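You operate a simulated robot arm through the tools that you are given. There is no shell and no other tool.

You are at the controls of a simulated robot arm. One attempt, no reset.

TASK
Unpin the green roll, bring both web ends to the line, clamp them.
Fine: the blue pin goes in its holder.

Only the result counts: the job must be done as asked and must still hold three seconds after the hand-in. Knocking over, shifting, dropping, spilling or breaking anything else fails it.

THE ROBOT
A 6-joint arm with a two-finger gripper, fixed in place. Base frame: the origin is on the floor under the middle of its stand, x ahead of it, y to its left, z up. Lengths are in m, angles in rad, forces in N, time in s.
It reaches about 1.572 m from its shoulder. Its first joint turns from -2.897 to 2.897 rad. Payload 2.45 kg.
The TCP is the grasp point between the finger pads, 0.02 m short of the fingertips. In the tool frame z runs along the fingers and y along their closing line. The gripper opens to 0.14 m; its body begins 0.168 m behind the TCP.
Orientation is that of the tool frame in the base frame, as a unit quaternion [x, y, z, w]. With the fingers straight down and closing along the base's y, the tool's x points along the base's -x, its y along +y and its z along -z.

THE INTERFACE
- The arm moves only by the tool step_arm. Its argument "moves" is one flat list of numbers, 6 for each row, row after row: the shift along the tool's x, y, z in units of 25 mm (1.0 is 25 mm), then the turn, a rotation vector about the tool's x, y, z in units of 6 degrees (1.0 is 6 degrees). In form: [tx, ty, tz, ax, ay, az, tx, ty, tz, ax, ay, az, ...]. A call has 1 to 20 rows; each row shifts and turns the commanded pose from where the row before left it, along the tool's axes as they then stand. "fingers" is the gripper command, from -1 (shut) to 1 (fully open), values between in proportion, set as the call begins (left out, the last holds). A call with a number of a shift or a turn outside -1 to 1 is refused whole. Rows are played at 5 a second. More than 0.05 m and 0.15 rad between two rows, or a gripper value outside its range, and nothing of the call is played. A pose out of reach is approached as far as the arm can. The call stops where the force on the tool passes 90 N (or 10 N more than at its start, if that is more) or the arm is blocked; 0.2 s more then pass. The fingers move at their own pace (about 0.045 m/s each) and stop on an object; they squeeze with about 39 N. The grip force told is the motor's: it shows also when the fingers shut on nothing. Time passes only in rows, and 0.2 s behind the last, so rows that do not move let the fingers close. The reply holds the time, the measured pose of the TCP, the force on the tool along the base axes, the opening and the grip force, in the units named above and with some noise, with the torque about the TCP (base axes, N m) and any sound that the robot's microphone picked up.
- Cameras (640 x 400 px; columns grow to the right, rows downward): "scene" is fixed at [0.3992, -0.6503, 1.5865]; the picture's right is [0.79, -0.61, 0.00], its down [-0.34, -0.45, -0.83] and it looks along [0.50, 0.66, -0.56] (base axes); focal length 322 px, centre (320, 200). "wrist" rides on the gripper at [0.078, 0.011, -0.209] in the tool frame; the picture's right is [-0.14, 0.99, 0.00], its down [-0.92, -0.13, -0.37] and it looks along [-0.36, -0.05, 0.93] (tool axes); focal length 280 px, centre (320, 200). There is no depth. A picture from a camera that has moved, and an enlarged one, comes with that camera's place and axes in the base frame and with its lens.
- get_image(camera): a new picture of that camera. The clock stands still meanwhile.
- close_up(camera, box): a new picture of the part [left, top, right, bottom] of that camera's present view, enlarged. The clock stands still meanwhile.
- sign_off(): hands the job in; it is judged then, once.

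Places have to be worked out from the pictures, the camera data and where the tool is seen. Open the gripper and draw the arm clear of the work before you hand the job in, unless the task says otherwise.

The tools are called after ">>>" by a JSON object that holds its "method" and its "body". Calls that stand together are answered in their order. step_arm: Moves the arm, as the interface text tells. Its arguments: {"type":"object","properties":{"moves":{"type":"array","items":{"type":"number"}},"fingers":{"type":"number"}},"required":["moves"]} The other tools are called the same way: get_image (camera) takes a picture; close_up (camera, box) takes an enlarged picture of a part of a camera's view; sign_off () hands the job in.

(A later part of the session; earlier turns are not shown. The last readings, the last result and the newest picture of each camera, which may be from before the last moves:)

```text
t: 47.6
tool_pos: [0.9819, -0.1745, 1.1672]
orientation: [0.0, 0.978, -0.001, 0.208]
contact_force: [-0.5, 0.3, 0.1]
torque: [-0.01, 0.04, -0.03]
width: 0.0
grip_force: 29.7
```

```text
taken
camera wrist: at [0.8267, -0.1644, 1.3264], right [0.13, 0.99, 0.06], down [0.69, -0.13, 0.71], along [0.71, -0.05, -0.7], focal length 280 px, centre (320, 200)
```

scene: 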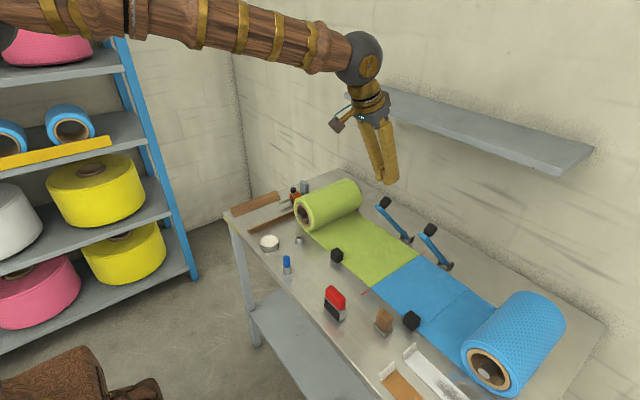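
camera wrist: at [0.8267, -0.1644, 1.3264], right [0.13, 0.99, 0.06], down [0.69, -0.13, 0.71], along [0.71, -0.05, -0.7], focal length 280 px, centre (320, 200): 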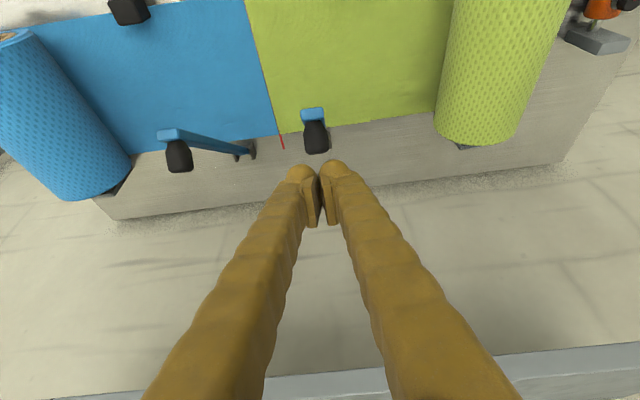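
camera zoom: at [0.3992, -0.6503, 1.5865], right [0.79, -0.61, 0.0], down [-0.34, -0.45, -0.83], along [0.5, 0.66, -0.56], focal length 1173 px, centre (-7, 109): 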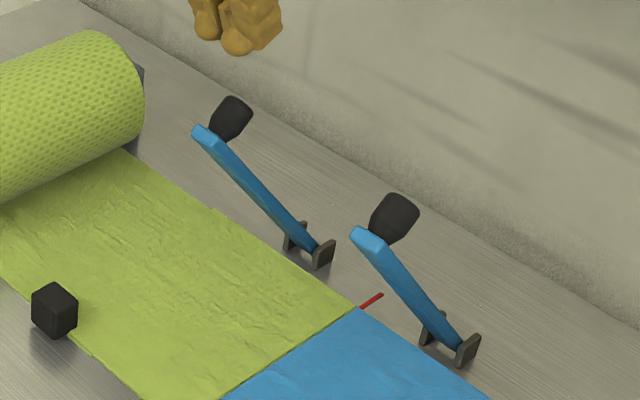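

The knob's top is near (1.0, -0.176, 1.10) and the fingertips are ~18 mm short in x and 40 mm above. I'll move over it, lower to just above it, then begin pressing along the arc, with the force limit watching.

>>> {"method": "step_arm", "body": {"moves": [-0.731, 0, 0.325, 0, 0, 0, 0.3, 0, 0.676, 0, 0, 0, 0.3, 0, 0.676, 0, 0, 0, 0.477, 0, 0.186, 0, 0, 0, 0.477, 0, 0.186, 0, 0, 0, 0.477, 0, 0.186, 0, 0, 0]}}

>>> {"method": "close_up", "body": {"camera": "scene", "box": [350, 170, 470, 280]}}

>>> {"method": "get_image", "body": {"camera": "wrist"}}

```text
t: 49.0
tool_pos: [0.9745, -0.1737, 1.104]
orientation: [0.001, 0.978, 0.0, 0.208]
contact_force: [-0.3, 0.4, 0.3]
torque: [0.01, 0.0, 0.0]
width: 0.0
grip_force: 29.6
```

```text
3.64 times, centred on (410, 225) of scene
camera zoom: at [0.3992, -0.6503, 1.5865], right [0.79, -0.61, 0.0], down [-0.34, -0.45, -0.83], along [0.5, 0.66, -0.56], focal length 1173 px, centre (-7, 109)
```

zoom: 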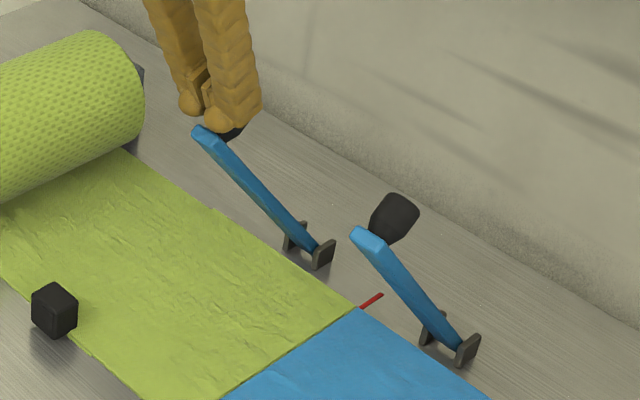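

```text
taken
camera wrist: at [0.8193, -0.1637, 1.2626], right [0.13, 0.99, 0.06], down [0.69, -0.13, 0.71], along [0.71, -0.05, -0.7], focal length 280 px, centre (320, 200)
```

wrist: 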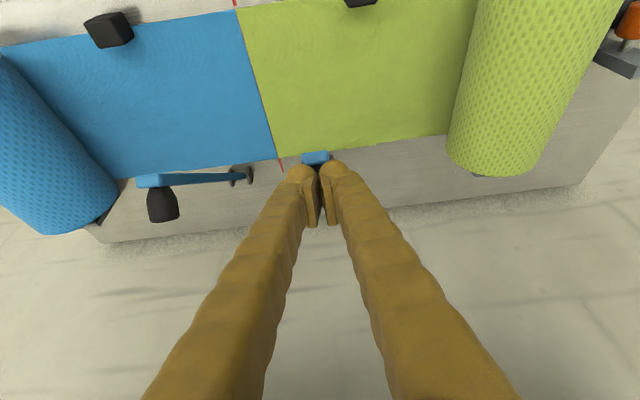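

No contact yet and the lever hasn't moved; I need to see where the fingertips are relative to the knob.

>>> {"method": "close_up", "body": {"camera": "scene", "box": [385, 185, 435, 225]}}

>>> {"method": "close_up", "body": {"camera": "wrist", "box": [270, 130, 370, 210]}}

```text
10.00 times, centred on (410, 205) of scene
camera zoom: at [0.3992, -0.6503, 1.5865], right [0.79, -0.61, 0.0], down [-0.34, -0.45, -0.83], along [0.5, 0.66, -0.56], focal length 3225 px, centre (-580, 150)
```

zoom: 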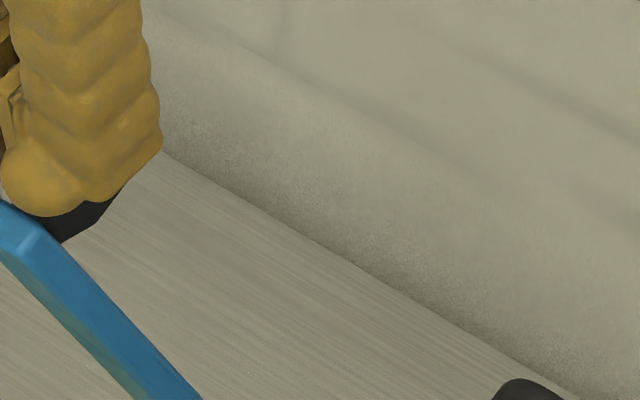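

```text
5.00 times, centred on (320, 170) of wrist
camera zoom: at [0.8193, -0.1637, 1.2626], right [0.13, 0.99, 0.06], down [0.69, -0.13, 0.71], along [0.71, -0.05, -0.7], focal length 1402 px, centre (320, 350)
```

zoom: 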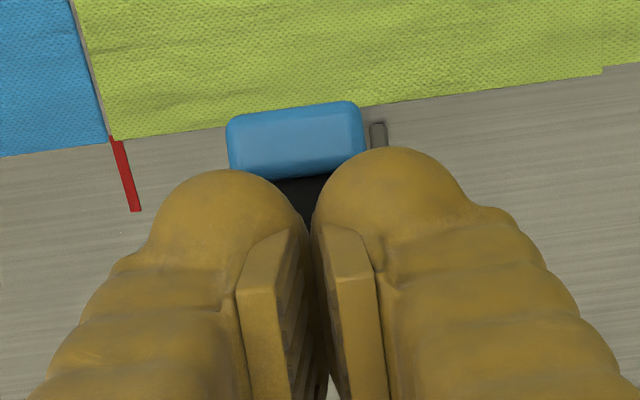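

The knob rim sits in the valley between the closed fingertips, with the fingertips centred on it in y. I'll continue along the arc slowly (−x and down) and check that the lever follows.

>>> {"method": "step_arm", "body": {"moves": [0.365, 0, 0.078, 0, 0, 0, 0.365, 0, 0.078, 0, 0, 0, 0.365, 0, 0.078, 0, 0, 0]}}

>>> {"method": "close_up", "body": {"camera": "scene", "box": [350, 170, 470, 280]}}

>>> {"method": "close_up", "body": {"camera": "wrist", "box": [270, 130, 370, 210]}}

```text
t: 49.8
tool_pos: [0.9521, -0.1748, 1.0878]
orientation: [0.0, 0.978, 0.0, 0.209]
contact_force: [-0.7, -0.2, 0.4]
torque: [-0.01, 0.02, 0.01]
width: 0.0
grip_force: 29.5
```

```text
3.64 times, centred on (410, 225) of scene
camera zoom: at [0.3992, -0.6503, 1.5865], right [0.79, -0.61, 0.0], down [-0.34, -0.45, -0.83], along [0.5, 0.66, -0.56], focal length 1173 px, centre (-7, 109)
```

zoom: 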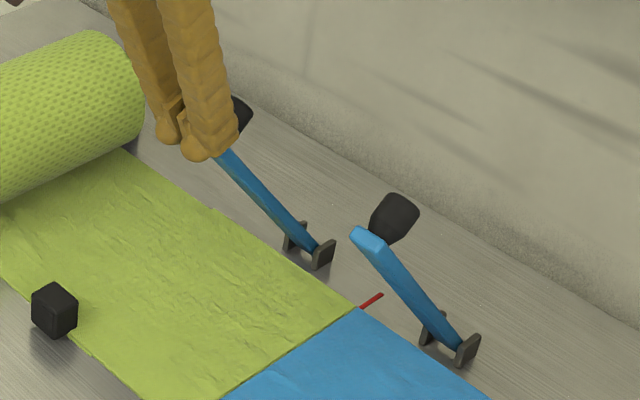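

```text
5.00 times, centred on (320, 170) of wrist
camera zoom: at [0.7969, -0.1638, 1.246], right [0.13, 0.99, 0.06], down [0.69, -0.13, 0.71], along [0.71, -0.05, -0.7], focal length 1402 px, centre (320, 350)
```

zoom: 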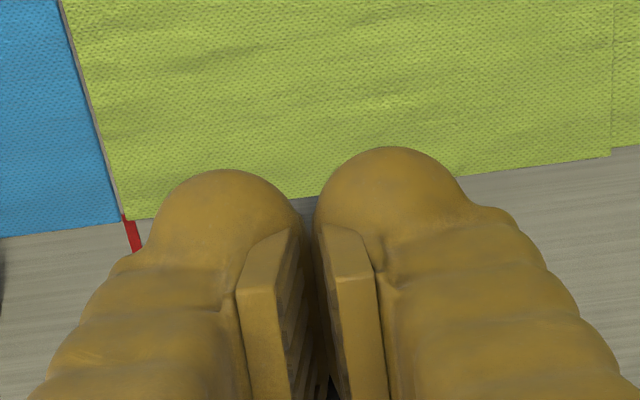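

The lever did not follow and no force registered, though my estimate says the fingertips should be touching it. I'll look closely at the present relation from both cameras before moving further.

>>> {"method": "close_up", "body": {"camera": "scene", "box": [375, 175, 435, 225]}}

>>> {"method": "get_image", "body": {"camera": "wrist"}}

>>> {"method": "get_image", "body": {"camera": "scene"}}

```text
8.00 times, centred on (405, 200) of scene
camera zoom: at [0.3992, -0.6503, 1.5865], right [0.79, -0.61, 0.0], down [-0.34, -0.45, -0.83], along [0.5, 0.66, -0.56], focal length 2580 px, centre (-360, 200)
```

zoom: 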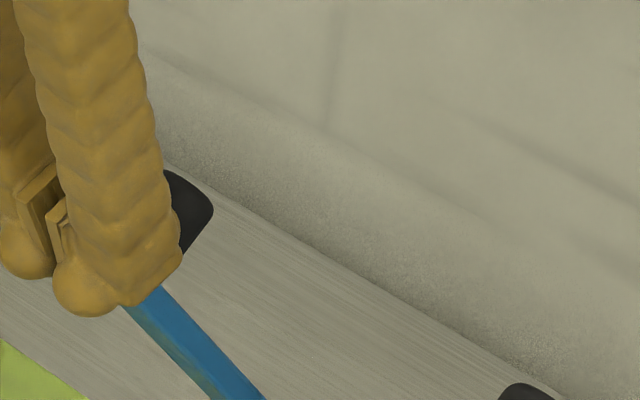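

```text
taken
camera wrist: at [0.7969, -0.1638, 1.246], right [0.13, 0.99, 0.06], down [0.69, -0.13, 0.71], along [0.71, -0.05, -0.7], focal length 280 px, centre (320, 200)
```

wrist: 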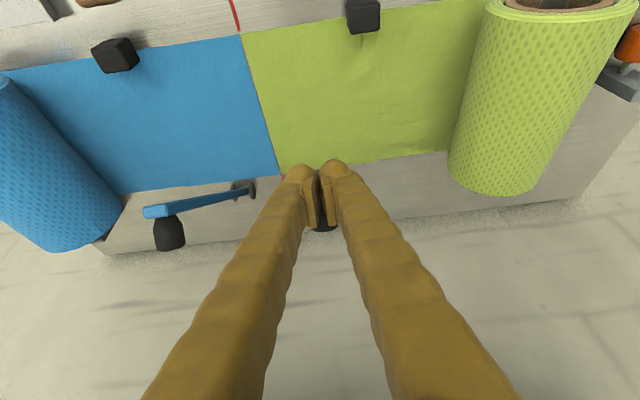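

```text
taken
```

scene: 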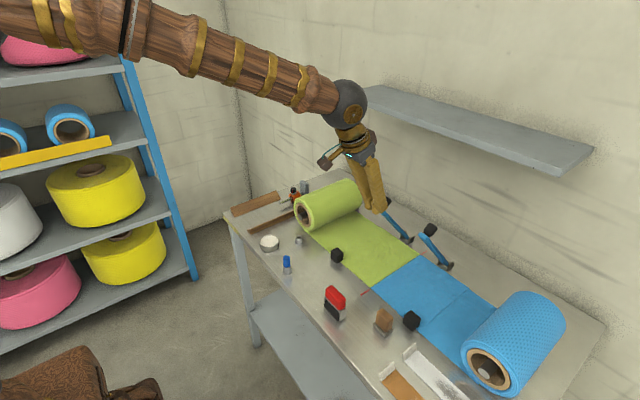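

It seems the tips skimmed just over the knob and are now above the lever's end, short of the knob. I'll rise 40 mm, go back to x≈0.992 over the knob, and then descend on it properly.

>>> {"method": "step_arm", "body": {"moves": [-0.325, 0, -0.73, 0, 0, 0, -0.325, 0, -0.73, 0, 0, 0, -0.7125, 0, 0.317, 0, 0, 0, -0.7125, 0, 0.317, 0, 0, 0, 0, 0, 0, 0, 0, 0]}}

>>> {"method": "close_up", "body": {"camera": "scene", "box": [375, 175, 435, 225]}}

>>> {"method": "close_up", "body": {"camera": "wrist", "box": [270, 110, 370, 210]}}

```text
t: 51.0
tool_pos: [0.9914, -0.1738, 1.1254]
orientation: [0.002, 0.978, -0.001, 0.208]
contact_force: [-0.5, 0.1, 0.4]
torque: [0.02, -0.03, 0.0]
width: 0.0
grip_force: 29.0
```

```text
8.00 times, centred on (405, 200) of scene
camera zoom: at [0.3992, -0.6503, 1.5865], right [0.79, -0.61, 0.0], down [-0.34, -0.45, -0.83], along [0.5, 0.66, -0.56], focal length 2580 px, centre (-360, 200)
```

zoom: 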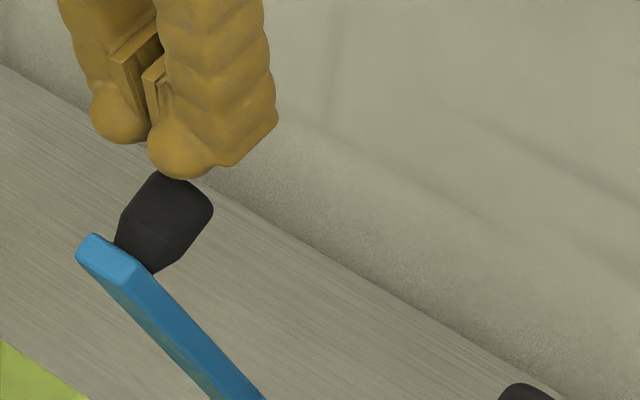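

```text
4.00 times, centred on (320, 160) of wrist
camera zoom: at [0.8365, -0.1636, 1.2852], right [0.13, 0.99, 0.06], down [0.69, -0.13, 0.71], along [0.71, -0.05, -0.7], focal length 1122 px, centre (320, 360)
```

zoom: 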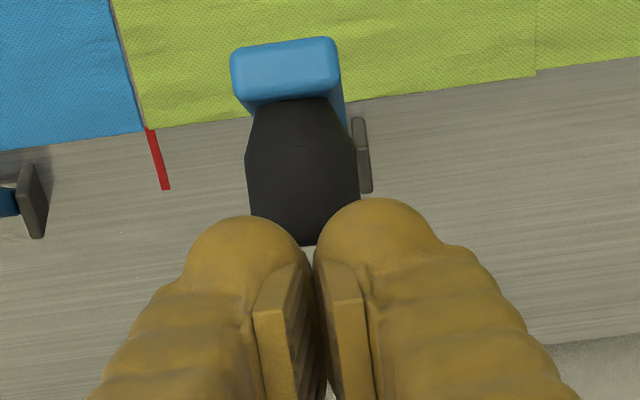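

The knob's top rim is at ≈(0.986–1.002, -0.175, 1.09–1.10) and the tips are right above it. I'll descend vertically in 5 mm rows and watch for contact.

>>> {"method": "step_arm", "body": {"moves": [0.0813, 0, 0.183, 0, 0, 0, 0.0813, 0, 0.183, 0, 0, 0, 0.0813, 0, 0.183, 0, 0, 0, 0.0813, 0, 0.183, 0, 0, 0]}}

>>> {"method": "close_up", "body": {"camera": "scene", "box": [375, 175, 435, 225]}}

>>> {"method": "close_up", "body": {"camera": "wrist", "box": [270, 110, 370, 210]}}

```text
t: 52.0
tool_pos: [0.991, -0.173, 1.1078]
orientation: [0.0, 0.978, 0.0, 0.208]
contact_force: [-7.1, -1.2, 12.7]
torque: [-0.09, 0.07, 0.0]
width: 0.0002
grip_force: 29.7
```

```text
8.00 times, centred on (405, 200) of scene
camera zoom: at [0.3992, -0.6503, 1.5865], right [0.79, -0.61, 0.0], down [-0.34, -0.45, -0.83], along [0.5, 0.66, -0.56], focal length 2580 px, centre (-360, 200)
```

zoom: 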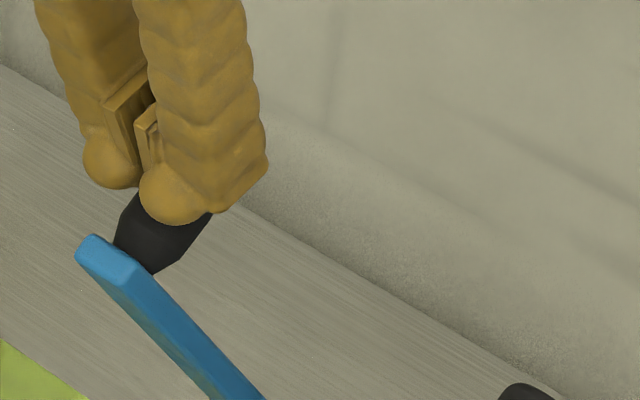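

```text
4.00 times, centred on (320, 160) of wrist
camera zoom: at [0.8355, -0.1632, 1.2665], right [0.13, 0.99, 0.06], down [0.69, -0.13, 0.71], along [0.71, -0.05, -0.7], focal length 1122 px, centre (320, 360)
```

zoom: 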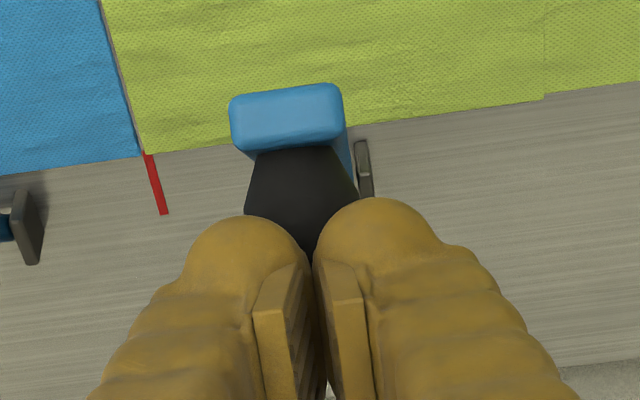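

Contact at last, but the force direction (pushing the lever down and toward +x) gives almost no closing torque, because I'm on the front rim of the knob. I'll rise, go to the knob's +x side and come down behind its tilted end face so that I can push toward -x/down.

>>> {"method": "step_arm", "body": {"moves": [-0.244, 0, -0.548, 0, 0, 0, -0.244, 0, -0.548, 0, 0, 0, -0.786, 0, 0.35, 0, 0, 0, -0.786, 0, 0.35, 0, 0, 0, 0.23, 0, 0.517, 0, 0, 0, 0.23, 0, 0.517, 0, 0, 0, 0, 0, 0, 0, 0, 0]}}

>>> {"method": "close_up", "body": {"camera": "scene", "box": [375, 175, 435, 225]}}

>>> {"method": "close_up", "body": {"camera": "wrist", "box": [270, 110, 370, 210]}}

```text
t: 53.6
tool_pos: [1.0343, -0.1743, 1.1075]
orientation: [0.001, 0.978, 0.0, 0.208]
contact_force: [0.6, 0.2, -0.7]
torque: [-0.02, 0.01, -0.01]
width: 0.0002
grip_force: 29.6
```

```text
8.00 times, centred on (405, 200) of scene
camera zoom: at [0.3992, -0.6503, 1.5865], right [0.79, -0.61, 0.0], down [-0.34, -0.45, -0.83], along [0.5, 0.66, -0.56], focal length 2580 px, centre (-360, 200)
```

zoom: 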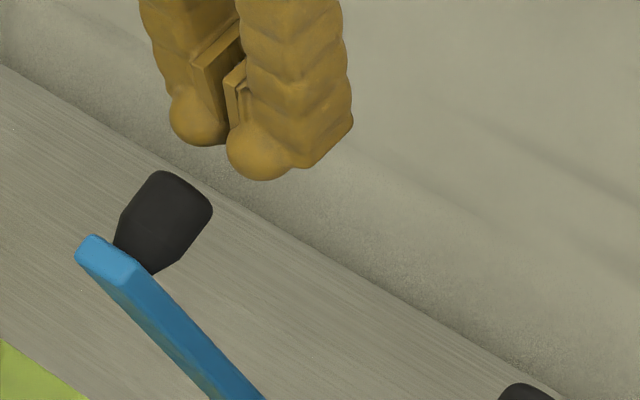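

```text
4.00 times, centred on (320, 160) of wrist
camera zoom: at [0.8792, -0.1632, 1.267], right [0.13, 0.99, 0.06], down [0.69, -0.13, 0.71], along [0.71, -0.05, -0.7], focal length 1122 px, centre (320, 360)
```

zoom: 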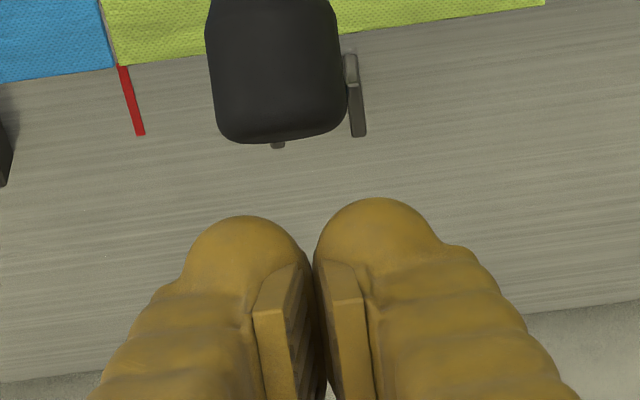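

The knob's end-face centre is ≈(1.000, -0.176, 1.088) and the fingertip bulbs now hang ~14 mm off that face, on its normal. I'll push in the closing direction (−x and down) a first 30 mm and check.

>>> {"method": "step_arm", "body": {"moves": [0.29, -0.03, 0.03, 0, 0, 0, 0.29, -0.03, 0.03, 0, 0, 0, 0.35, 0, 0.06, 0, 0, 0, 0.35, 0, 0.06, 0, 0, 0]}}

>>> {"method": "close_up", "body": {"camera": "scene", "box": [365, 175, 435, 245]}}

>>> {"method": "close_up", "body": {"camera": "wrist", "box": [270, 110, 370, 210]}}

```text
t: 54.6
tool_pos: [1.0065, -0.1765, 1.0906]
orientation: [-0.001, 0.978, 0.0, 0.209]
contact_force: [-0.1, -0.7, -0.3]
torque: [-0.01, 0.01, 0.02]
width: 0.0059
grip_force: 29.2
```

```text
5.71 times, centred on (400, 210) of scene
camera zoom: at [0.3992, -0.6503, 1.5865], right [0.79, -0.61, 0.0], down [-0.34, -0.45, -0.83], along [0.5, 0.66, -0.56], focal length 1843 px, centre (-137, 143)
```

zoom: 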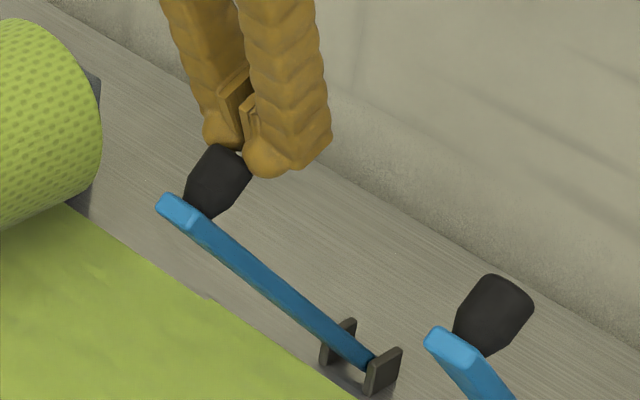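

```text
4.00 times, centred on (320, 160) of wrist
camera zoom: at [0.8521, -0.1651, 1.2503], right [0.13, 0.99, 0.06], down [0.69, -0.13, 0.71], along [0.71, -0.05, -0.7], focal length 1122 px, centre (320, 360)
```

zoom: 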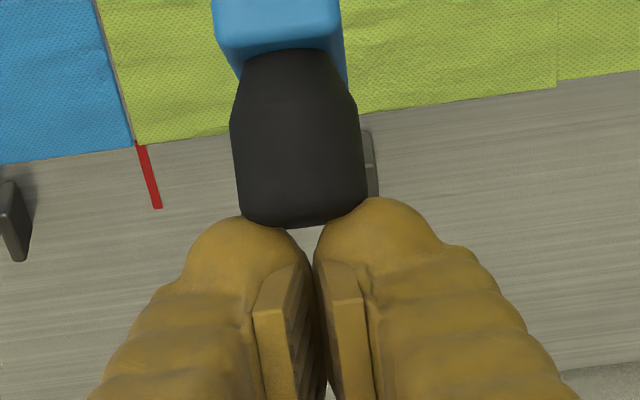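

The lever is rotating, with the knob end seated against both fingertips. I'll continue along the arc.

>>> {"method": "step_arm", "body": {"moves": [0.4, 0, 0.075, 0, 0, 0, 0.4, 0, 0.075, 0, 0, 0, 0.545, 0, 0.191, 0, 0, 0, 0.545, 0, 0.191, 0, 0, 0, 0.545, 0, 0.191, 0, 0, 0]}}

>>> {"method": "close_up", "body": {"camera": "scene", "box": [345, 175, 435, 255]}}

>>> {"method": "close_up", "body": {"camera": "wrist", "box": [270, 110, 370, 210]}}

```text
t: 55.8
tool_pos: [0.9594, -0.1762, 1.0493]
orientation: [0.001, 0.978, 0.0, 0.208]
contact_force: [-1.0, 0.8, 0.2]
torque: [0.01, 0.0, 0.02]
width: 0.0
grip_force: 29.0
```

```text
5.00 times, centred on (390, 215) of scene
camera zoom: at [0.3992, -0.6503, 1.5865], right [0.79, -0.61, 0.0], down [-0.34, -0.45, -0.83], along [0.5, 0.66, -0.56], focal length 1613 px, centre (-30, 125)
```

zoom: 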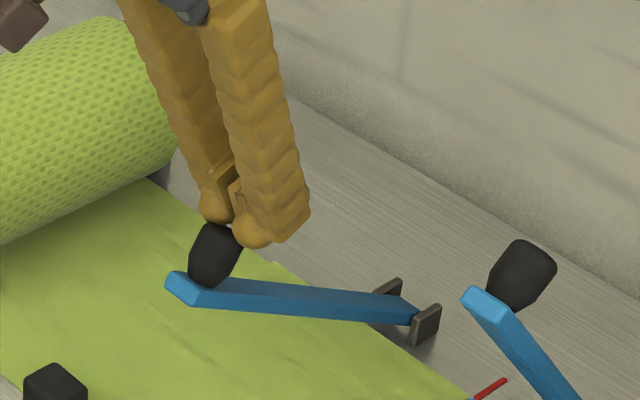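

```text
4.00 times, centred on (320, 160) of wrist
camera zoom: at [0.8039, -0.165, 1.2087], right [0.13, 0.99, 0.06], down [0.69, -0.13, 0.71], along [0.71, -0.05, -0.7], focal length 1122 px, centre (320, 360)
```

zoom: 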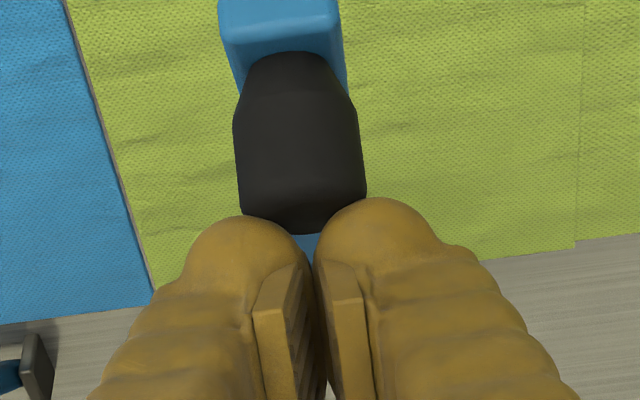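

Lever is now about 27° above flat, following the push with almost no force. Continuing down the arc.

>>> {"method": "step_arm", "body": {"moves": [0.503, 0, 0.278, 0, 0, 0, 0.503, 0, 0.278, 0, 0, 0, 0.503, 0, 0.278, 0, 0, 0, 0.447, 0, 0.366, 0, 0, 0, 0.447, 0, 0.366, 0, 0, 0, 0.447, 0, 0.366, 0, 0, 0]}}

>>> {"method": "close_up", "body": {"camera": "scene", "box": [335, 190, 435, 270]}}

>>> {"method": "close_up", "body": {"camera": "wrist", "box": [270, 110, 370, 210]}}

```text
t: 57.2
tool_pos: [0.9134, -0.176, 0.9765]
orientation: [0.001, 0.978, -0.001, 0.208]
contact_force: [-0.4, 0.1, 0.1]
torque: [-0.01, 0.02, -0.02]
width: 0.0
grip_force: 29.5
```

```text
5.00 times, centred on (385, 230) of scene
camera zoom: at [0.3992, -0.6503, 1.5865], right [0.79, -0.61, 0.0], down [-0.34, -0.45, -0.83], along [0.5, 0.66, -0.56], focal length 1613 px, centre (-5, 50)
```

zoom: 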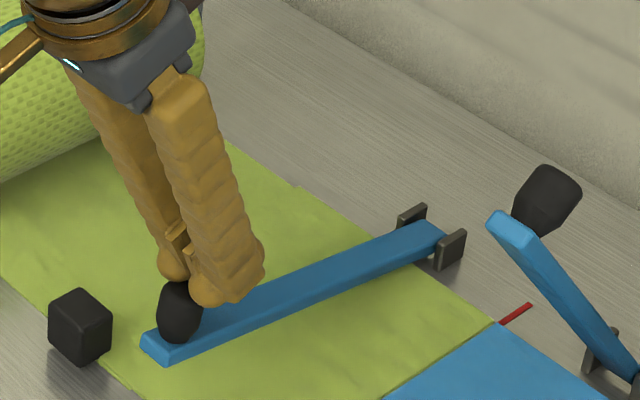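

```text
4.00 times, centred on (320, 160) of wrist
camera zoom: at [0.7585, -0.1654, 1.1353], right [0.13, 0.99, 0.06], down [0.69, -0.13, 0.71], along [0.71, -0.05, -0.7], focal length 1122 px, centre (320, 360)
```

zoom: 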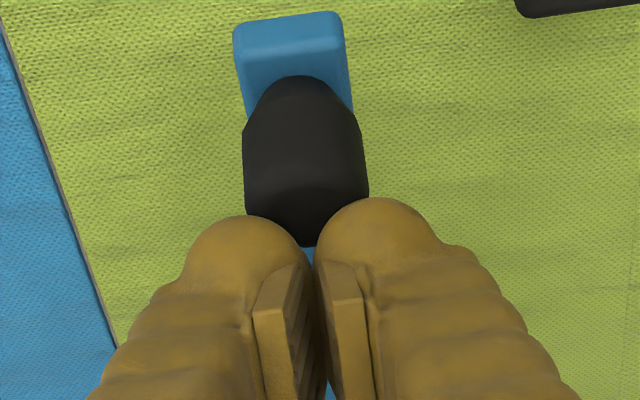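

About 8° remain. I'll carry on down with smaller rows, moving over the top of the knob to press the bar onto the web.

>>> {"method": "step_arm", "body": {"moves": [0.3, 0, 0.2, 0, 0, 0, 0.25, 0, 0.25, 0, 0, 0, 0.25, 0, 0.25, 0, 0, 0, 0.22, 0, 0.25, 0, 0, 0]}}

>>> {"method": "close_up", "body": {"camera": "scene", "box": [335, 190, 435, 270]}}

>>> {"method": "close_up", "body": {"camera": "wrist", "box": [270, 110, 370, 210]}}

```text
t: 58.2
tool_pos: [0.8998, -0.1755, 0.944]
orientation: [0.001, 0.978, 0.0, 0.208]
contact_force: [0.3, -0.6, 0.2]
torque: [-0.02, 0.02, 0.03]
width: 0.0
grip_force: 29.5
```

```text
5.00 times, centred on (385, 230) of scene
camera zoom: at [0.3992, -0.6503, 1.5865], right [0.79, -0.61, 0.0], down [-0.34, -0.45, -0.83], along [0.5, 0.66, -0.56], focal length 1613 px, centre (-5, 50)
```

zoom: 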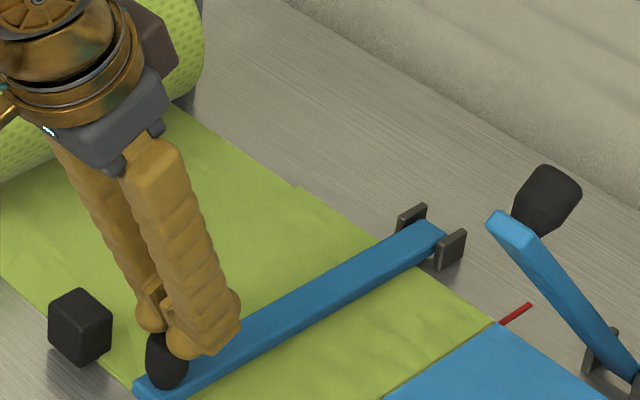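

```text
4.00 times, centred on (320, 160) of wrist
camera zoom: at [0.7443, -0.1651, 1.1033], right [0.13, 0.99, 0.06], down [0.69, -0.13, 0.71], along [0.71, -0.05, -0.7], focal length 1122 px, centre (320, 360)
```

zoom: 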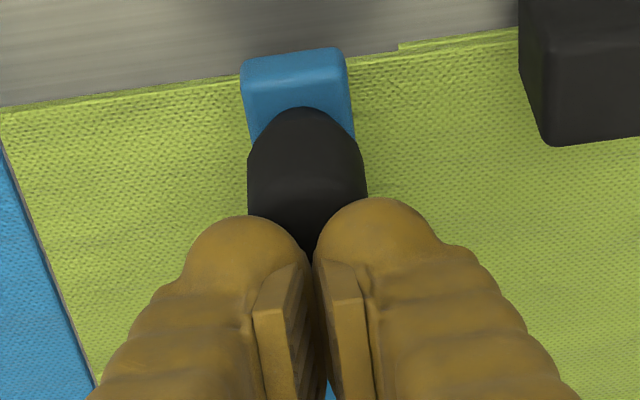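

Nearly flat, still no resistance. I'll press down slowly in 3 mm rows until the bar meets the web.

>>> {"method": "step_arm", "body": {"moves": [0.09, 0, 0.098, 0, 0, 0, 0.09, 0, 0.098, 0, 0, 0, 0.075, 0, 0.098, 0, 0, 0, 0.075, 0, 0.098, 0, 0, 0]}}

>>> {"method": "close_up", "body": {"camera": "scene", "box": [335, 190, 435, 270]}}

```text
t: 59.2
tool_pos: [0.8967, -0.1743, 0.9344]
orientation: [-0.001, 0.978, 0.0, 0.211]
contact_force: [-5.8, 5.1, 35.8]
torque: [0.15, 0.35, 0.01]
width: 0.0061
grip_force: 30.1
```

```text
5.00 times, centred on (385, 230) of scene
camera zoom: at [0.3992, -0.6503, 1.5865], right [0.79, -0.61, 0.0], down [-0.34, -0.45, -0.83], along [0.5, 0.66, -0.56], focal length 1613 px, centre (-5, 50)
```

zoom: 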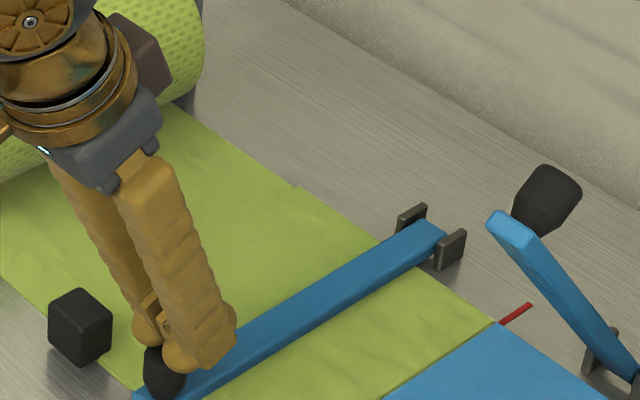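

Resistance of 36 N: the bar is down on the web. I'll press 2 mm more to see whether it seats or latches.

>>> {"method": "step_arm", "body": {"moves": [0.03, 0, 0.04, 0, 0, 0, 0.03, 0, 0.04, 0, 0, 0, 0, 0, 0, 0, 0, 0]}}

>>> {"method": "close_up", "body": {"camera": "wrist", "box": [240, 100, 400, 220]}}

```text
t: 60.0
tool_pos: [0.8974, -0.1746, 0.9332]
orientation: [0.0, 0.978, -0.001, 0.21]
contact_force: [1.6, 5.6, 81.0]
torque: [0.16, 0.45, 0.01]
width: 0.0062
grip_force: 29.6
```

```text
3.33 times, centred on (320, 160) of wrist
camera zoom: at [0.741, -0.1648, 1.091], right [0.13, 0.99, 0.06], down [0.69, -0.13, 0.72], along [0.72, -0.05, -0.7], focal length 935 px, centre (320, 333)
```

zoom: 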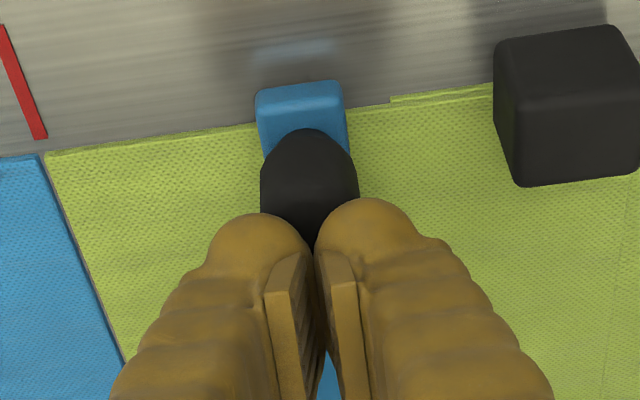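

It's at a hard stop (81 N). I'll lift off a little and check that the lever stays closed.

>>> {"method": "step_arm", "body": {"moves": [-0.065, 0, -0.146, 0, 0, 0, -0.163, 0, -0.365, 0, 0, 0, -0.325, 0, -0.731, 0, 0, 0, -0.325, 0, -0.731, 0, 0, 0, -0.325, 0, -0.731, 0, 0, 0]}}

>>> {"method": "close_up", "body": {"camera": "scene", "box": [335, 190, 455, 290]}}

>>> {"method": "get_image", "body": {"camera": "wrist"}}

```text
t: 61.2
tool_pos: [0.8961, -0.1752, 1.0035]
orientation: [0.001, 0.978, 0.0, 0.209]
contact_force: [1.0, -0.3, 0.2]
torque: [-0.01, 0.0, 0.01]
width: 0.0
grip_force: 29.6
```

```text
4.00 times, centred on (395, 240) of scene
camera zoom: at [0.3992, -0.6503, 1.5865], right [0.79, -0.61, 0.0], down [-0.34, -0.45, -0.83], along [0.5, 0.66, -0.56], focal length 1290 px, centre (20, 40)
```

zoom: 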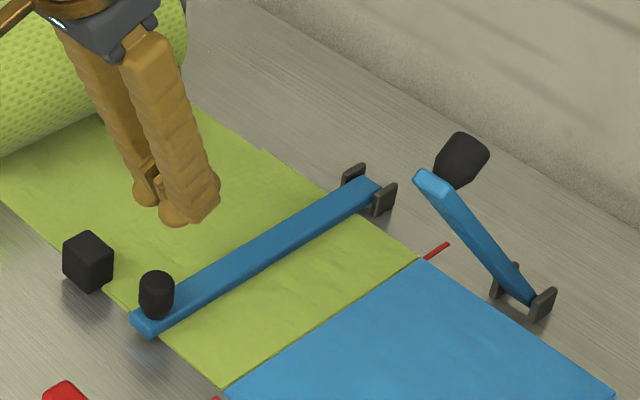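

```text
taken
camera wrist: at [0.7405, -0.1654, 1.1625], right [0.13, 0.99, 0.06], down [0.69, -0.13, 0.71], along [0.71, -0.05, -0.7], focal length 280 px, centre (320, 200)
```

wrist: 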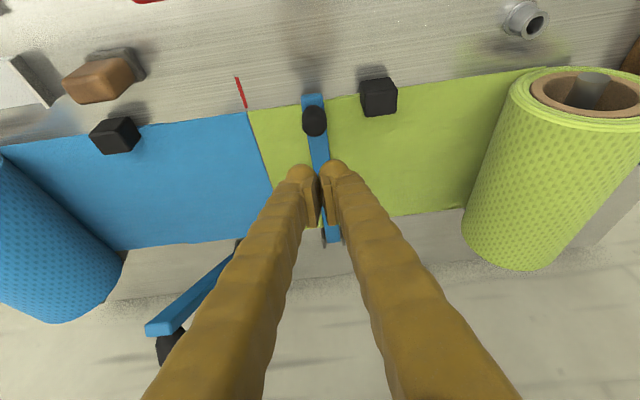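

The green-side clamp stays flat across the web, and the end is still on the line. Now I'll rise, shift to y≈-0.326 and go above and behind the blue-side knob.

>>> {"method": "step_arm", "body": {"moves": [-0.319, 0, -0.716, 0, 0, 0, -0.319, 0, -0.716, 0, 0, 0, -0.319, 0, -0.716, 0, 0, 0, -0.319, 0, -0.716, 0, 0, 0, -0.319, 0, -0.716, 0, 0, 0, -0.319, 0, -0.716, 0, 0, 0, -0.319, 0, -0.716, 0, 0, 0, -0.319, 0, -0.716, 0, 0, 0, 0, -0.997, 0, 0, 0, 0, 0, -0.997, 0, 0, 0, 0, 0, -0.997, 0, 0, 0, 0, 0, -0.997, 0, 0, 0, 0, 0, -0.997, 0, 0, 0, 0, 0, -0.997, 0, 0, 0, 0, -0.902, 0, 0.401, 0, 0, 0, -0.902, 0, 0.401, 0, 0, 0, -0.902, 0, 0.401, 0, 0, 0, -0.902, 0, 0.401, 0, 0, 0, -0.902, 0, 0.401, 0, 0, 0, -0.902, 0, 0.401, 0, 0, 0]}}

>>> {"method": "close_up", "body": {"camera": "scene", "box": [390, 180, 490, 280]}}

>>> {"method": "close_up", "body": {"camera": "wrist", "box": [260, 60, 380, 210]}}

>>> {"method": "get_image", "body": {"camera": "scene"}}

```text
t: 65.4
tool_pos: [1.0435, -0.3239, 1.1625]
orientation: [0.001, 0.978, 0.0, 0.208]
contact_force: [0.3, 0.0, 0.4]
torque: [-0.01, 0.02, -0.01]
width: 0.0001
grip_force: 29.3
```

```text
4.00 times, centred on (440, 230) of scene
camera zoom: at [0.3992, -0.6503, 1.5865], right [0.79, -0.61, 0.0], down [-0.34, -0.45, -0.83], along [0.5, 0.66, -0.56], focal length 1290 px, centre (-160, 80)
```

zoom: 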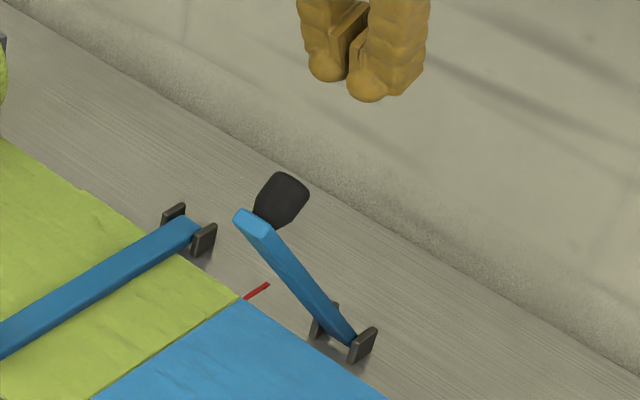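

```text
2.67 times, centred on (320, 135) of wrist
camera zoom: at [0.8885, -0.3141, 1.3206], right [0.13, 0.99, 0.06], down [0.69, -0.13, 0.71], along [0.71, -0.05, -0.7], focal length 748 px, centre (320, 373)
```

zoom: 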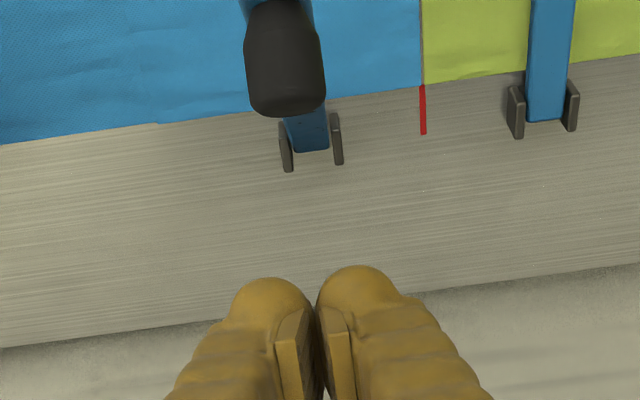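

```text
taken
```

scene: 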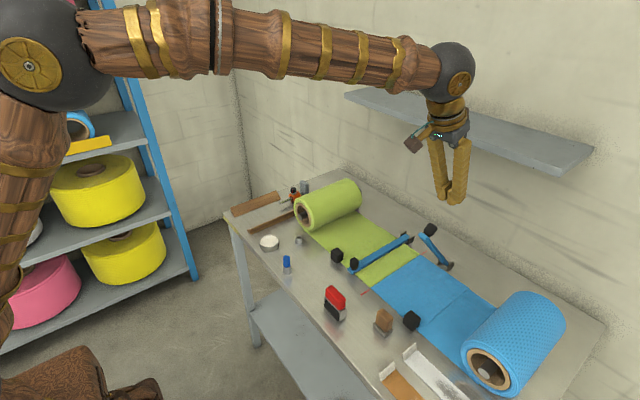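

The blue knob is at y≈-0.325, in line with the tips. I'll descend to the same pre-contact point used before, just off the knob's end face.

>>> {"method": "step_arm", "body": {"moves": [0.404, 0, 0.602, 0, 0, 0, 0.404, 0, 0.602, 0, 0, 0, 0.404, 0, 0.602, 0, 0, 0, 0, 0, 0, 0, 0, 0]}}

>>> {"method": "close_up", "body": {"camera": "scene", "box": [400, 195, 470, 265]}}

>>> {"method": "close_up", "body": {"camera": "wrist", "box": [270, 110, 370, 210]}}

```text
t: 66.4
tool_pos: [1.0352, -0.3251, 1.1076]
orientation: [0.0, 0.978, 0.0, 0.208]
contact_force: [0.1, 0.2, 0.4]
torque: [0.0, 0.03, -0.01]
width: 0.0
grip_force: 29.7
```

```text
5.71 times, centred on (435, 230) of scene
camera zoom: at [0.3992, -0.6503, 1.5865], right [0.79, -0.61, 0.0], down [-0.34, -0.45, -0.83], along [0.5, 0.66, -0.56], focal length 1843 px, centre (-337, 29)
```

zoom: 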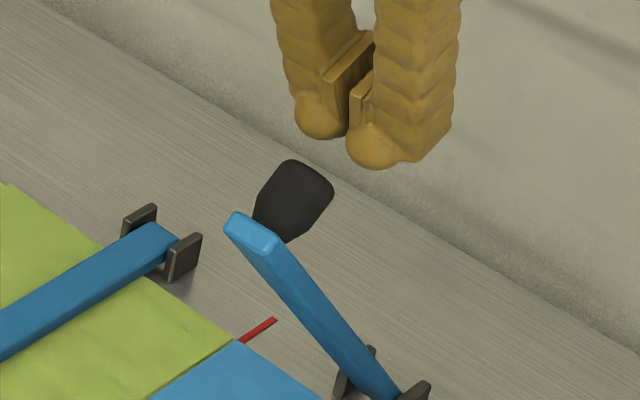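

```text
4.00 times, centred on (320, 160) of wrist
camera zoom: at [0.8794, -0.314, 1.2667], right [0.13, 0.99, 0.06], down [0.69, -0.13, 0.71], along [0.71, -0.05, -0.7], focal length 1122 px, centre (320, 360)
```

zoom: 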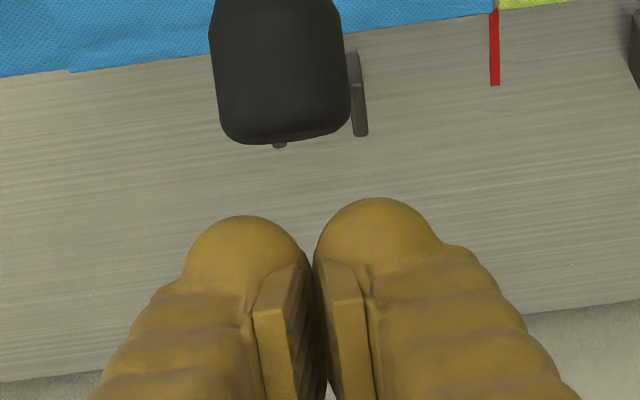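

Geometry is the same as for the first lever. I'll repeat the same push along the arc.

>>> {"method": "step_arm", "body": {"moves": [0.29, -0.03, 0.03, 0, 0, 0, 0.29, 0, 0.03, 0, 0, 0, 0.35, 0, 0.06, 0, 0, 0, 0.35, 0, 0.06, 0, 0, 0, 0.4, 0, 0.075, 0, 0, 0, 0.4, 0, 0.075, 0, 0, 0, 0.545, 0, 0.191, 0, 0, 0, 0.545, 0, 0.191, 0, 0, 0, 0.545, 0, 0.191, 0, 0, 0]}}

>>> {"method": "close_up", "body": {"camera": "scene", "box": [370, 195, 470, 285]}}

>>> {"method": "close_up", "body": {"camera": "wrist", "box": [270, 110, 370, 210]}}

```text
t: 68.4
tool_pos: [0.9595, -0.3252, 1.0481]
orientation: [0.001, 0.978, 0.0, 0.208]
contact_force: [0.7, -0.5, 0.1]
torque: [0.02, 0.01, 0.01]
width: 0.0001
grip_force: 29.5
```

```text
4.44 times, centred on (420, 240) of scene
camera zoom: at [0.3992, -0.6503, 1.5865], right [0.79, -0.61, 0.0], down [-0.34, -0.45, -0.83], along [0.5, 0.66, -0.56], focal length 1434 px, centre (-124, 22)
```

zoom: 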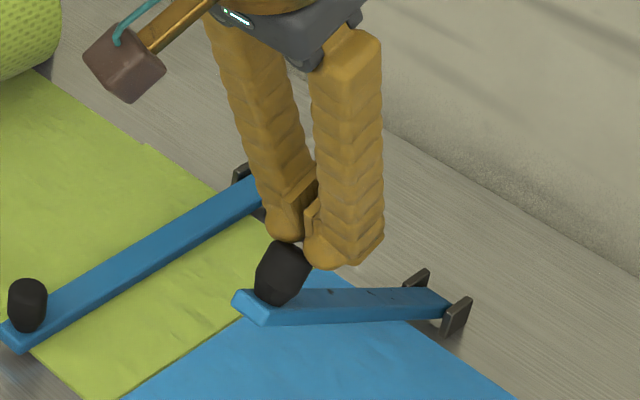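

```text
4.00 times, centred on (320, 160) of wrist
camera zoom: at [0.8039, -0.3152, 1.2076], right [0.13, 0.99, 0.06], down [0.69, -0.13, 0.71], along [0.71, -0.05, -0.7], focal length 1122 px, centre (320, 360)
```

zoom: 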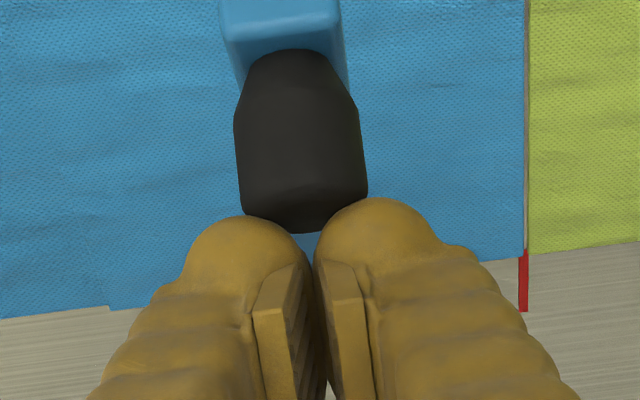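

The second lever follows the same way. I'll continue with the same arc increments toward flat.

>>> {"method": "step_arm", "body": {"moves": [0.503, 0, 0.278, 0, 0, 0, 0.503, 0, 0.278, 0, 0, 0, 0.503, 0, 0.278, 0, 0, 0, 0.447, 0, 0.366, 0, 0, 0, 0.447, 0, 0.366, 0, 0, 0, 0.447, 0, 0.366, 0, 0, 0, 0.3, 0, 0.2, 0, 0, 0, 0.25, 0, 0.25, 0, 0, 0, 0.25, 0, 0.25, 0, 0, 0, 0.22, 0, 0.25, 0, 0, 0]}}

>>> {"method": "close_up", "body": {"camera": "scene", "box": [360, 205, 460, 305]}}

>>> {"method": "get_image", "body": {"camera": "wrist"}}

```text
t: 70.6
tool_pos: [0.9011, -0.3252, 0.9418]
orientation: [0.001, 0.978, 0.0, 0.208]
contact_force: [0.5, -0.6, -0.3]
torque: [0.04, 0.0, -0.01]
width: 0.0002
grip_force: 29.3
```

```text
4.00 times, centred on (410, 255) of scene
camera zoom: at [0.3992, -0.6503, 1.5865], right [0.79, -0.61, 0.0], down [-0.34, -0.45, -0.83], along [0.5, 0.66, -0.56], focal length 1290 px, centre (-40, -20)
```

zoom: 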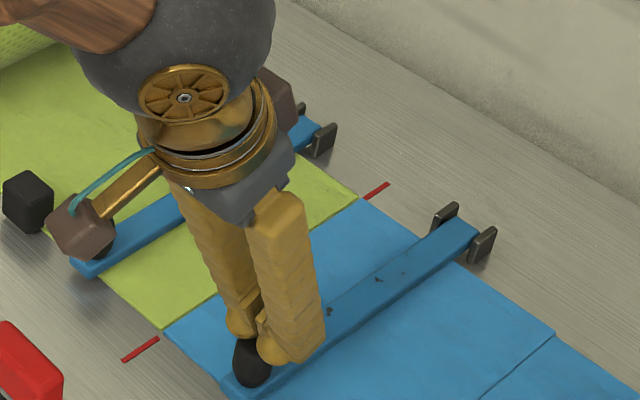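

```text
taken
camera wrist: at [0.7445, -0.3152, 1.1017], right [0.13, 0.99, 0.06], down [0.69, -0.13, 0.71], along [0.71, -0.05, -0.7], focal length 280 px, centre (320, 200)
```

wrist: 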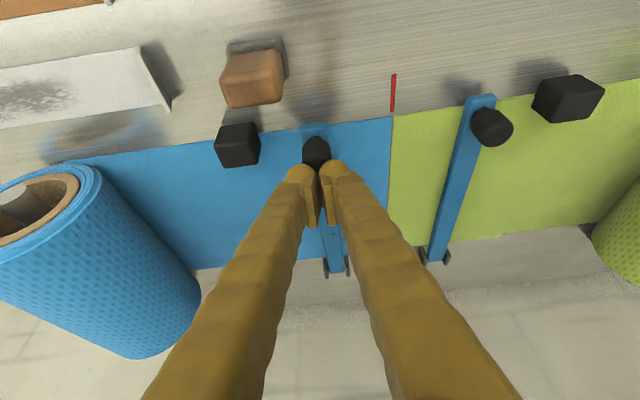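

Almost flat. Pressing slowly in 2–3 mm rows to the stop, as with the first one.

>>> {"method": "step_arm", "body": {"moves": [0.09, 0, 0.098, 0, 0, 0, 0.09, 0, 0.098, 0, 0, 0, 0.075, 0, 0.098, 0, 0, 0, 0.06, 0, 0.07, 0, 0, 0, 0, 0, 0, 0, 0, 0]}}

>>> {"method": "close_up", "body": {"camera": "scene", "box": [360, 205, 460, 305]}}

```text
t: 71.8
tool_pos: [0.8981, -0.3266, 0.9337]
orientation: [0.001, 0.978, -0.002, 0.21]
contact_force: [-0.1, 10.3, 45.1]
torque: [0.24, 0.27, 0.03]
width: 0.006
grip_force: 29.8
```

```text
4.00 times, centred on (410, 255) of scene
camera zoom: at [0.3992, -0.6503, 1.5865], right [0.79, -0.61, 0.0], down [-0.34, -0.45, -0.83], along [0.5, 0.66, -0.56], focal length 1290 px, centre (-40, -20)
```

zoom: 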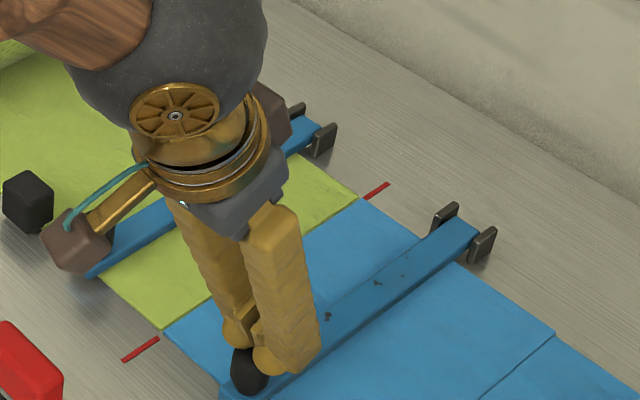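

45 N at the stop; one further 1.2 mm press to seat it like the first, then I'll lift straight off.

>>> {"method": "step_arm", "body": {"moves": [0.02, 0, 0.045, 0, 0, 0, 0, 0, 0, 0, 0, 0]}}

>>> {"method": "step_arm", "body": {"moves": [-0.065, 0, -0.146, 0, 0, 0, -0.163, 0, -0.365, 0, 0, 0, -0.325, 0, -0.731, 0, 0, 0, -0.325, 0, -0.731, 0, 0, 0, -0.325, 0, -0.731, 0, 0, 0, -0.325, 0, -0.731, 0, 0, 0, -0.325, 0, -0.731, 0, 0, 0, -0.325, 0, -0.731, 0, 0, 0]}}

>>> {"method": "get_image", "body": {"camera": "wrist"}}

>>> {"method": "close_up", "body": {"camera": "scene", "box": [330, 205, 470, 325]}}

```text
t: 72.4
tool_pos: [0.8974, -0.3262, 0.9338]
orientation: [0.0, 0.978, -0.001, 0.21]
contact_force: [1.7, 7.5, 69.3]
torque: [0.25, 0.34, 0.04]
width: 0.0061
grip_force: 29.6
```

```text
t: 74.2
tool_pos: [0.8962, -0.3257, 1.0644]
orientation: [0.0, 0.978, 0.0, 0.208]
contact_force: [0.4, 0.1, -0.5]
torque: [0.01, -0.02, -0.03]
width: 0.0
grip_force: 29.9
```

```text
taken
camera wrist: at [0.7413, -0.3155, 1.2239], right [0.13, 0.99, 0.06], down [0.69, -0.13, 0.71], along [0.71, -0.05, -0.7], focal length 280 px, centre (320, 200)
```

wrist: 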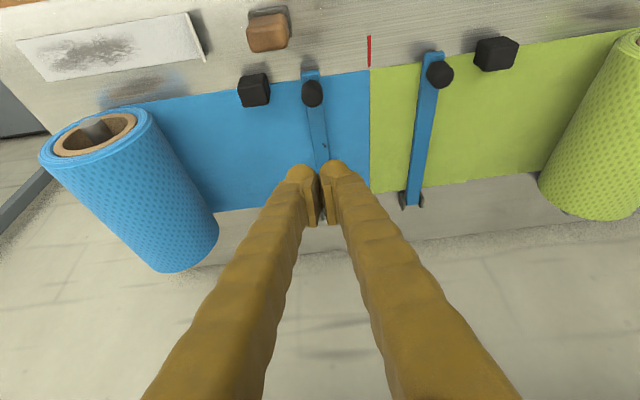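

```text
3.33 times, centred on (400, 265) of scene
camera zoom: at [0.3992, -0.6503, 1.5865], right [0.79, -0.61, 0.0], down [-0.34, -0.45, -0.83], along [0.5, 0.66, -0.56], focal length 1075 px, centre (53, -17)
```

zoom: 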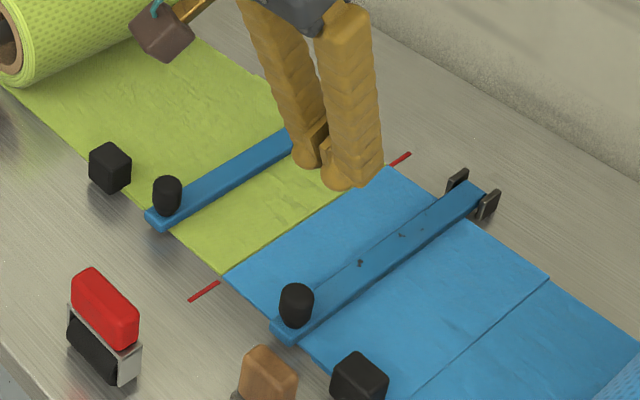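

Both clamps lie closed across the webs. I'll rise, level the hand and move the camera back over the line to verify both ends are still on it.

>>> {"method": "step_arm", "body": {"moves": [-0.325, 0, -0.731, 0, 0, 0, -0.325, 0, -0.731, 0, 0, 0, -0.325, 0, -0.731, 0, 0, 0, 0.9, 0.685, 0, 0, 1, 0, 0.9, 0.685, 0, 0, 1, 0, 0.9, 0.685, 0, 0, 1, 0, 0.9, 0.685, 0, 0, 1, 0, 0.4, 0, 0, 0, 0, 0, 0, 0, 0, 0, 0, 0], "fingers": -0.2}}

>>> {"method": "get_image", "body": {"camera": "wrist"}}

>>> {"method": "close_up", "body": {"camera": "wrist", "box": [270, 160, 370, 220]}}

>>> {"method": "close_up", "body": {"camera": "wrist", "box": [280, 260, 400, 330]}}

```text
t: 76.2
tool_pos: [0.7997, -0.2575, 1.1]
orientation: [0.0, 1.0, 0.0, 0.001]
contact_force: [-0.3, -0.5, 0.6]
torque: [0.02, -0.01, -0.01]
width: 0.0559
grip_force: 0.1
```

```text
taken
camera wrist: at [0.7231, -0.2467, 1.3102], right [0.14, 0.99, 0.0], down [0.92, -0.13, 0.37], along [0.36, -0.05, -0.93], focal length 280 px, centre (320, 200)
```

wrist: 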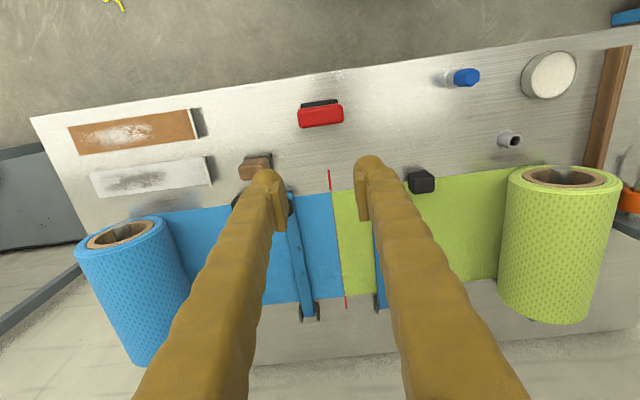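

```text
6.40 times, centred on (320, 190) of wrist
camera zoom: at [0.7231, -0.2467, 1.3102], right [0.14, 0.99, 0.0], down [0.92, -0.13, 0.37], along [0.36, -0.05, -0.93], focal length 1794 px, centre (320, 264)
```

zoom: 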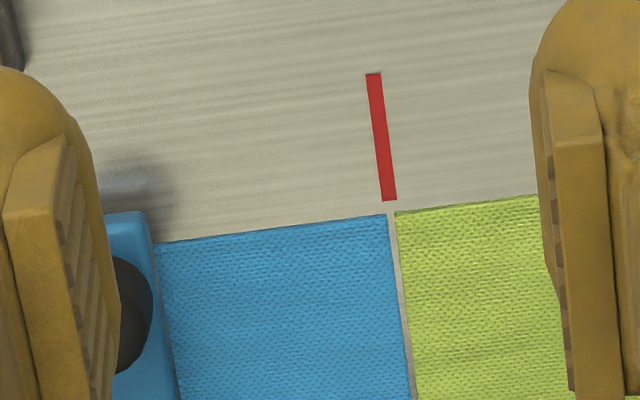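

```text
5.33 times, centred on (340, 295) of wrist
camera zoom: at [0.7231, -0.2467, 1.3102], right [0.14, 0.99, 0.0], down [0.92, -0.13, 0.37], along [0.36, -0.05, -0.93], focal length 1495 px, centre (213, -307)
```

zoom: 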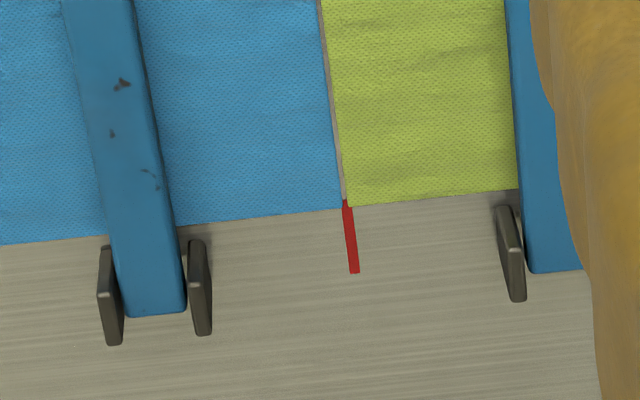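

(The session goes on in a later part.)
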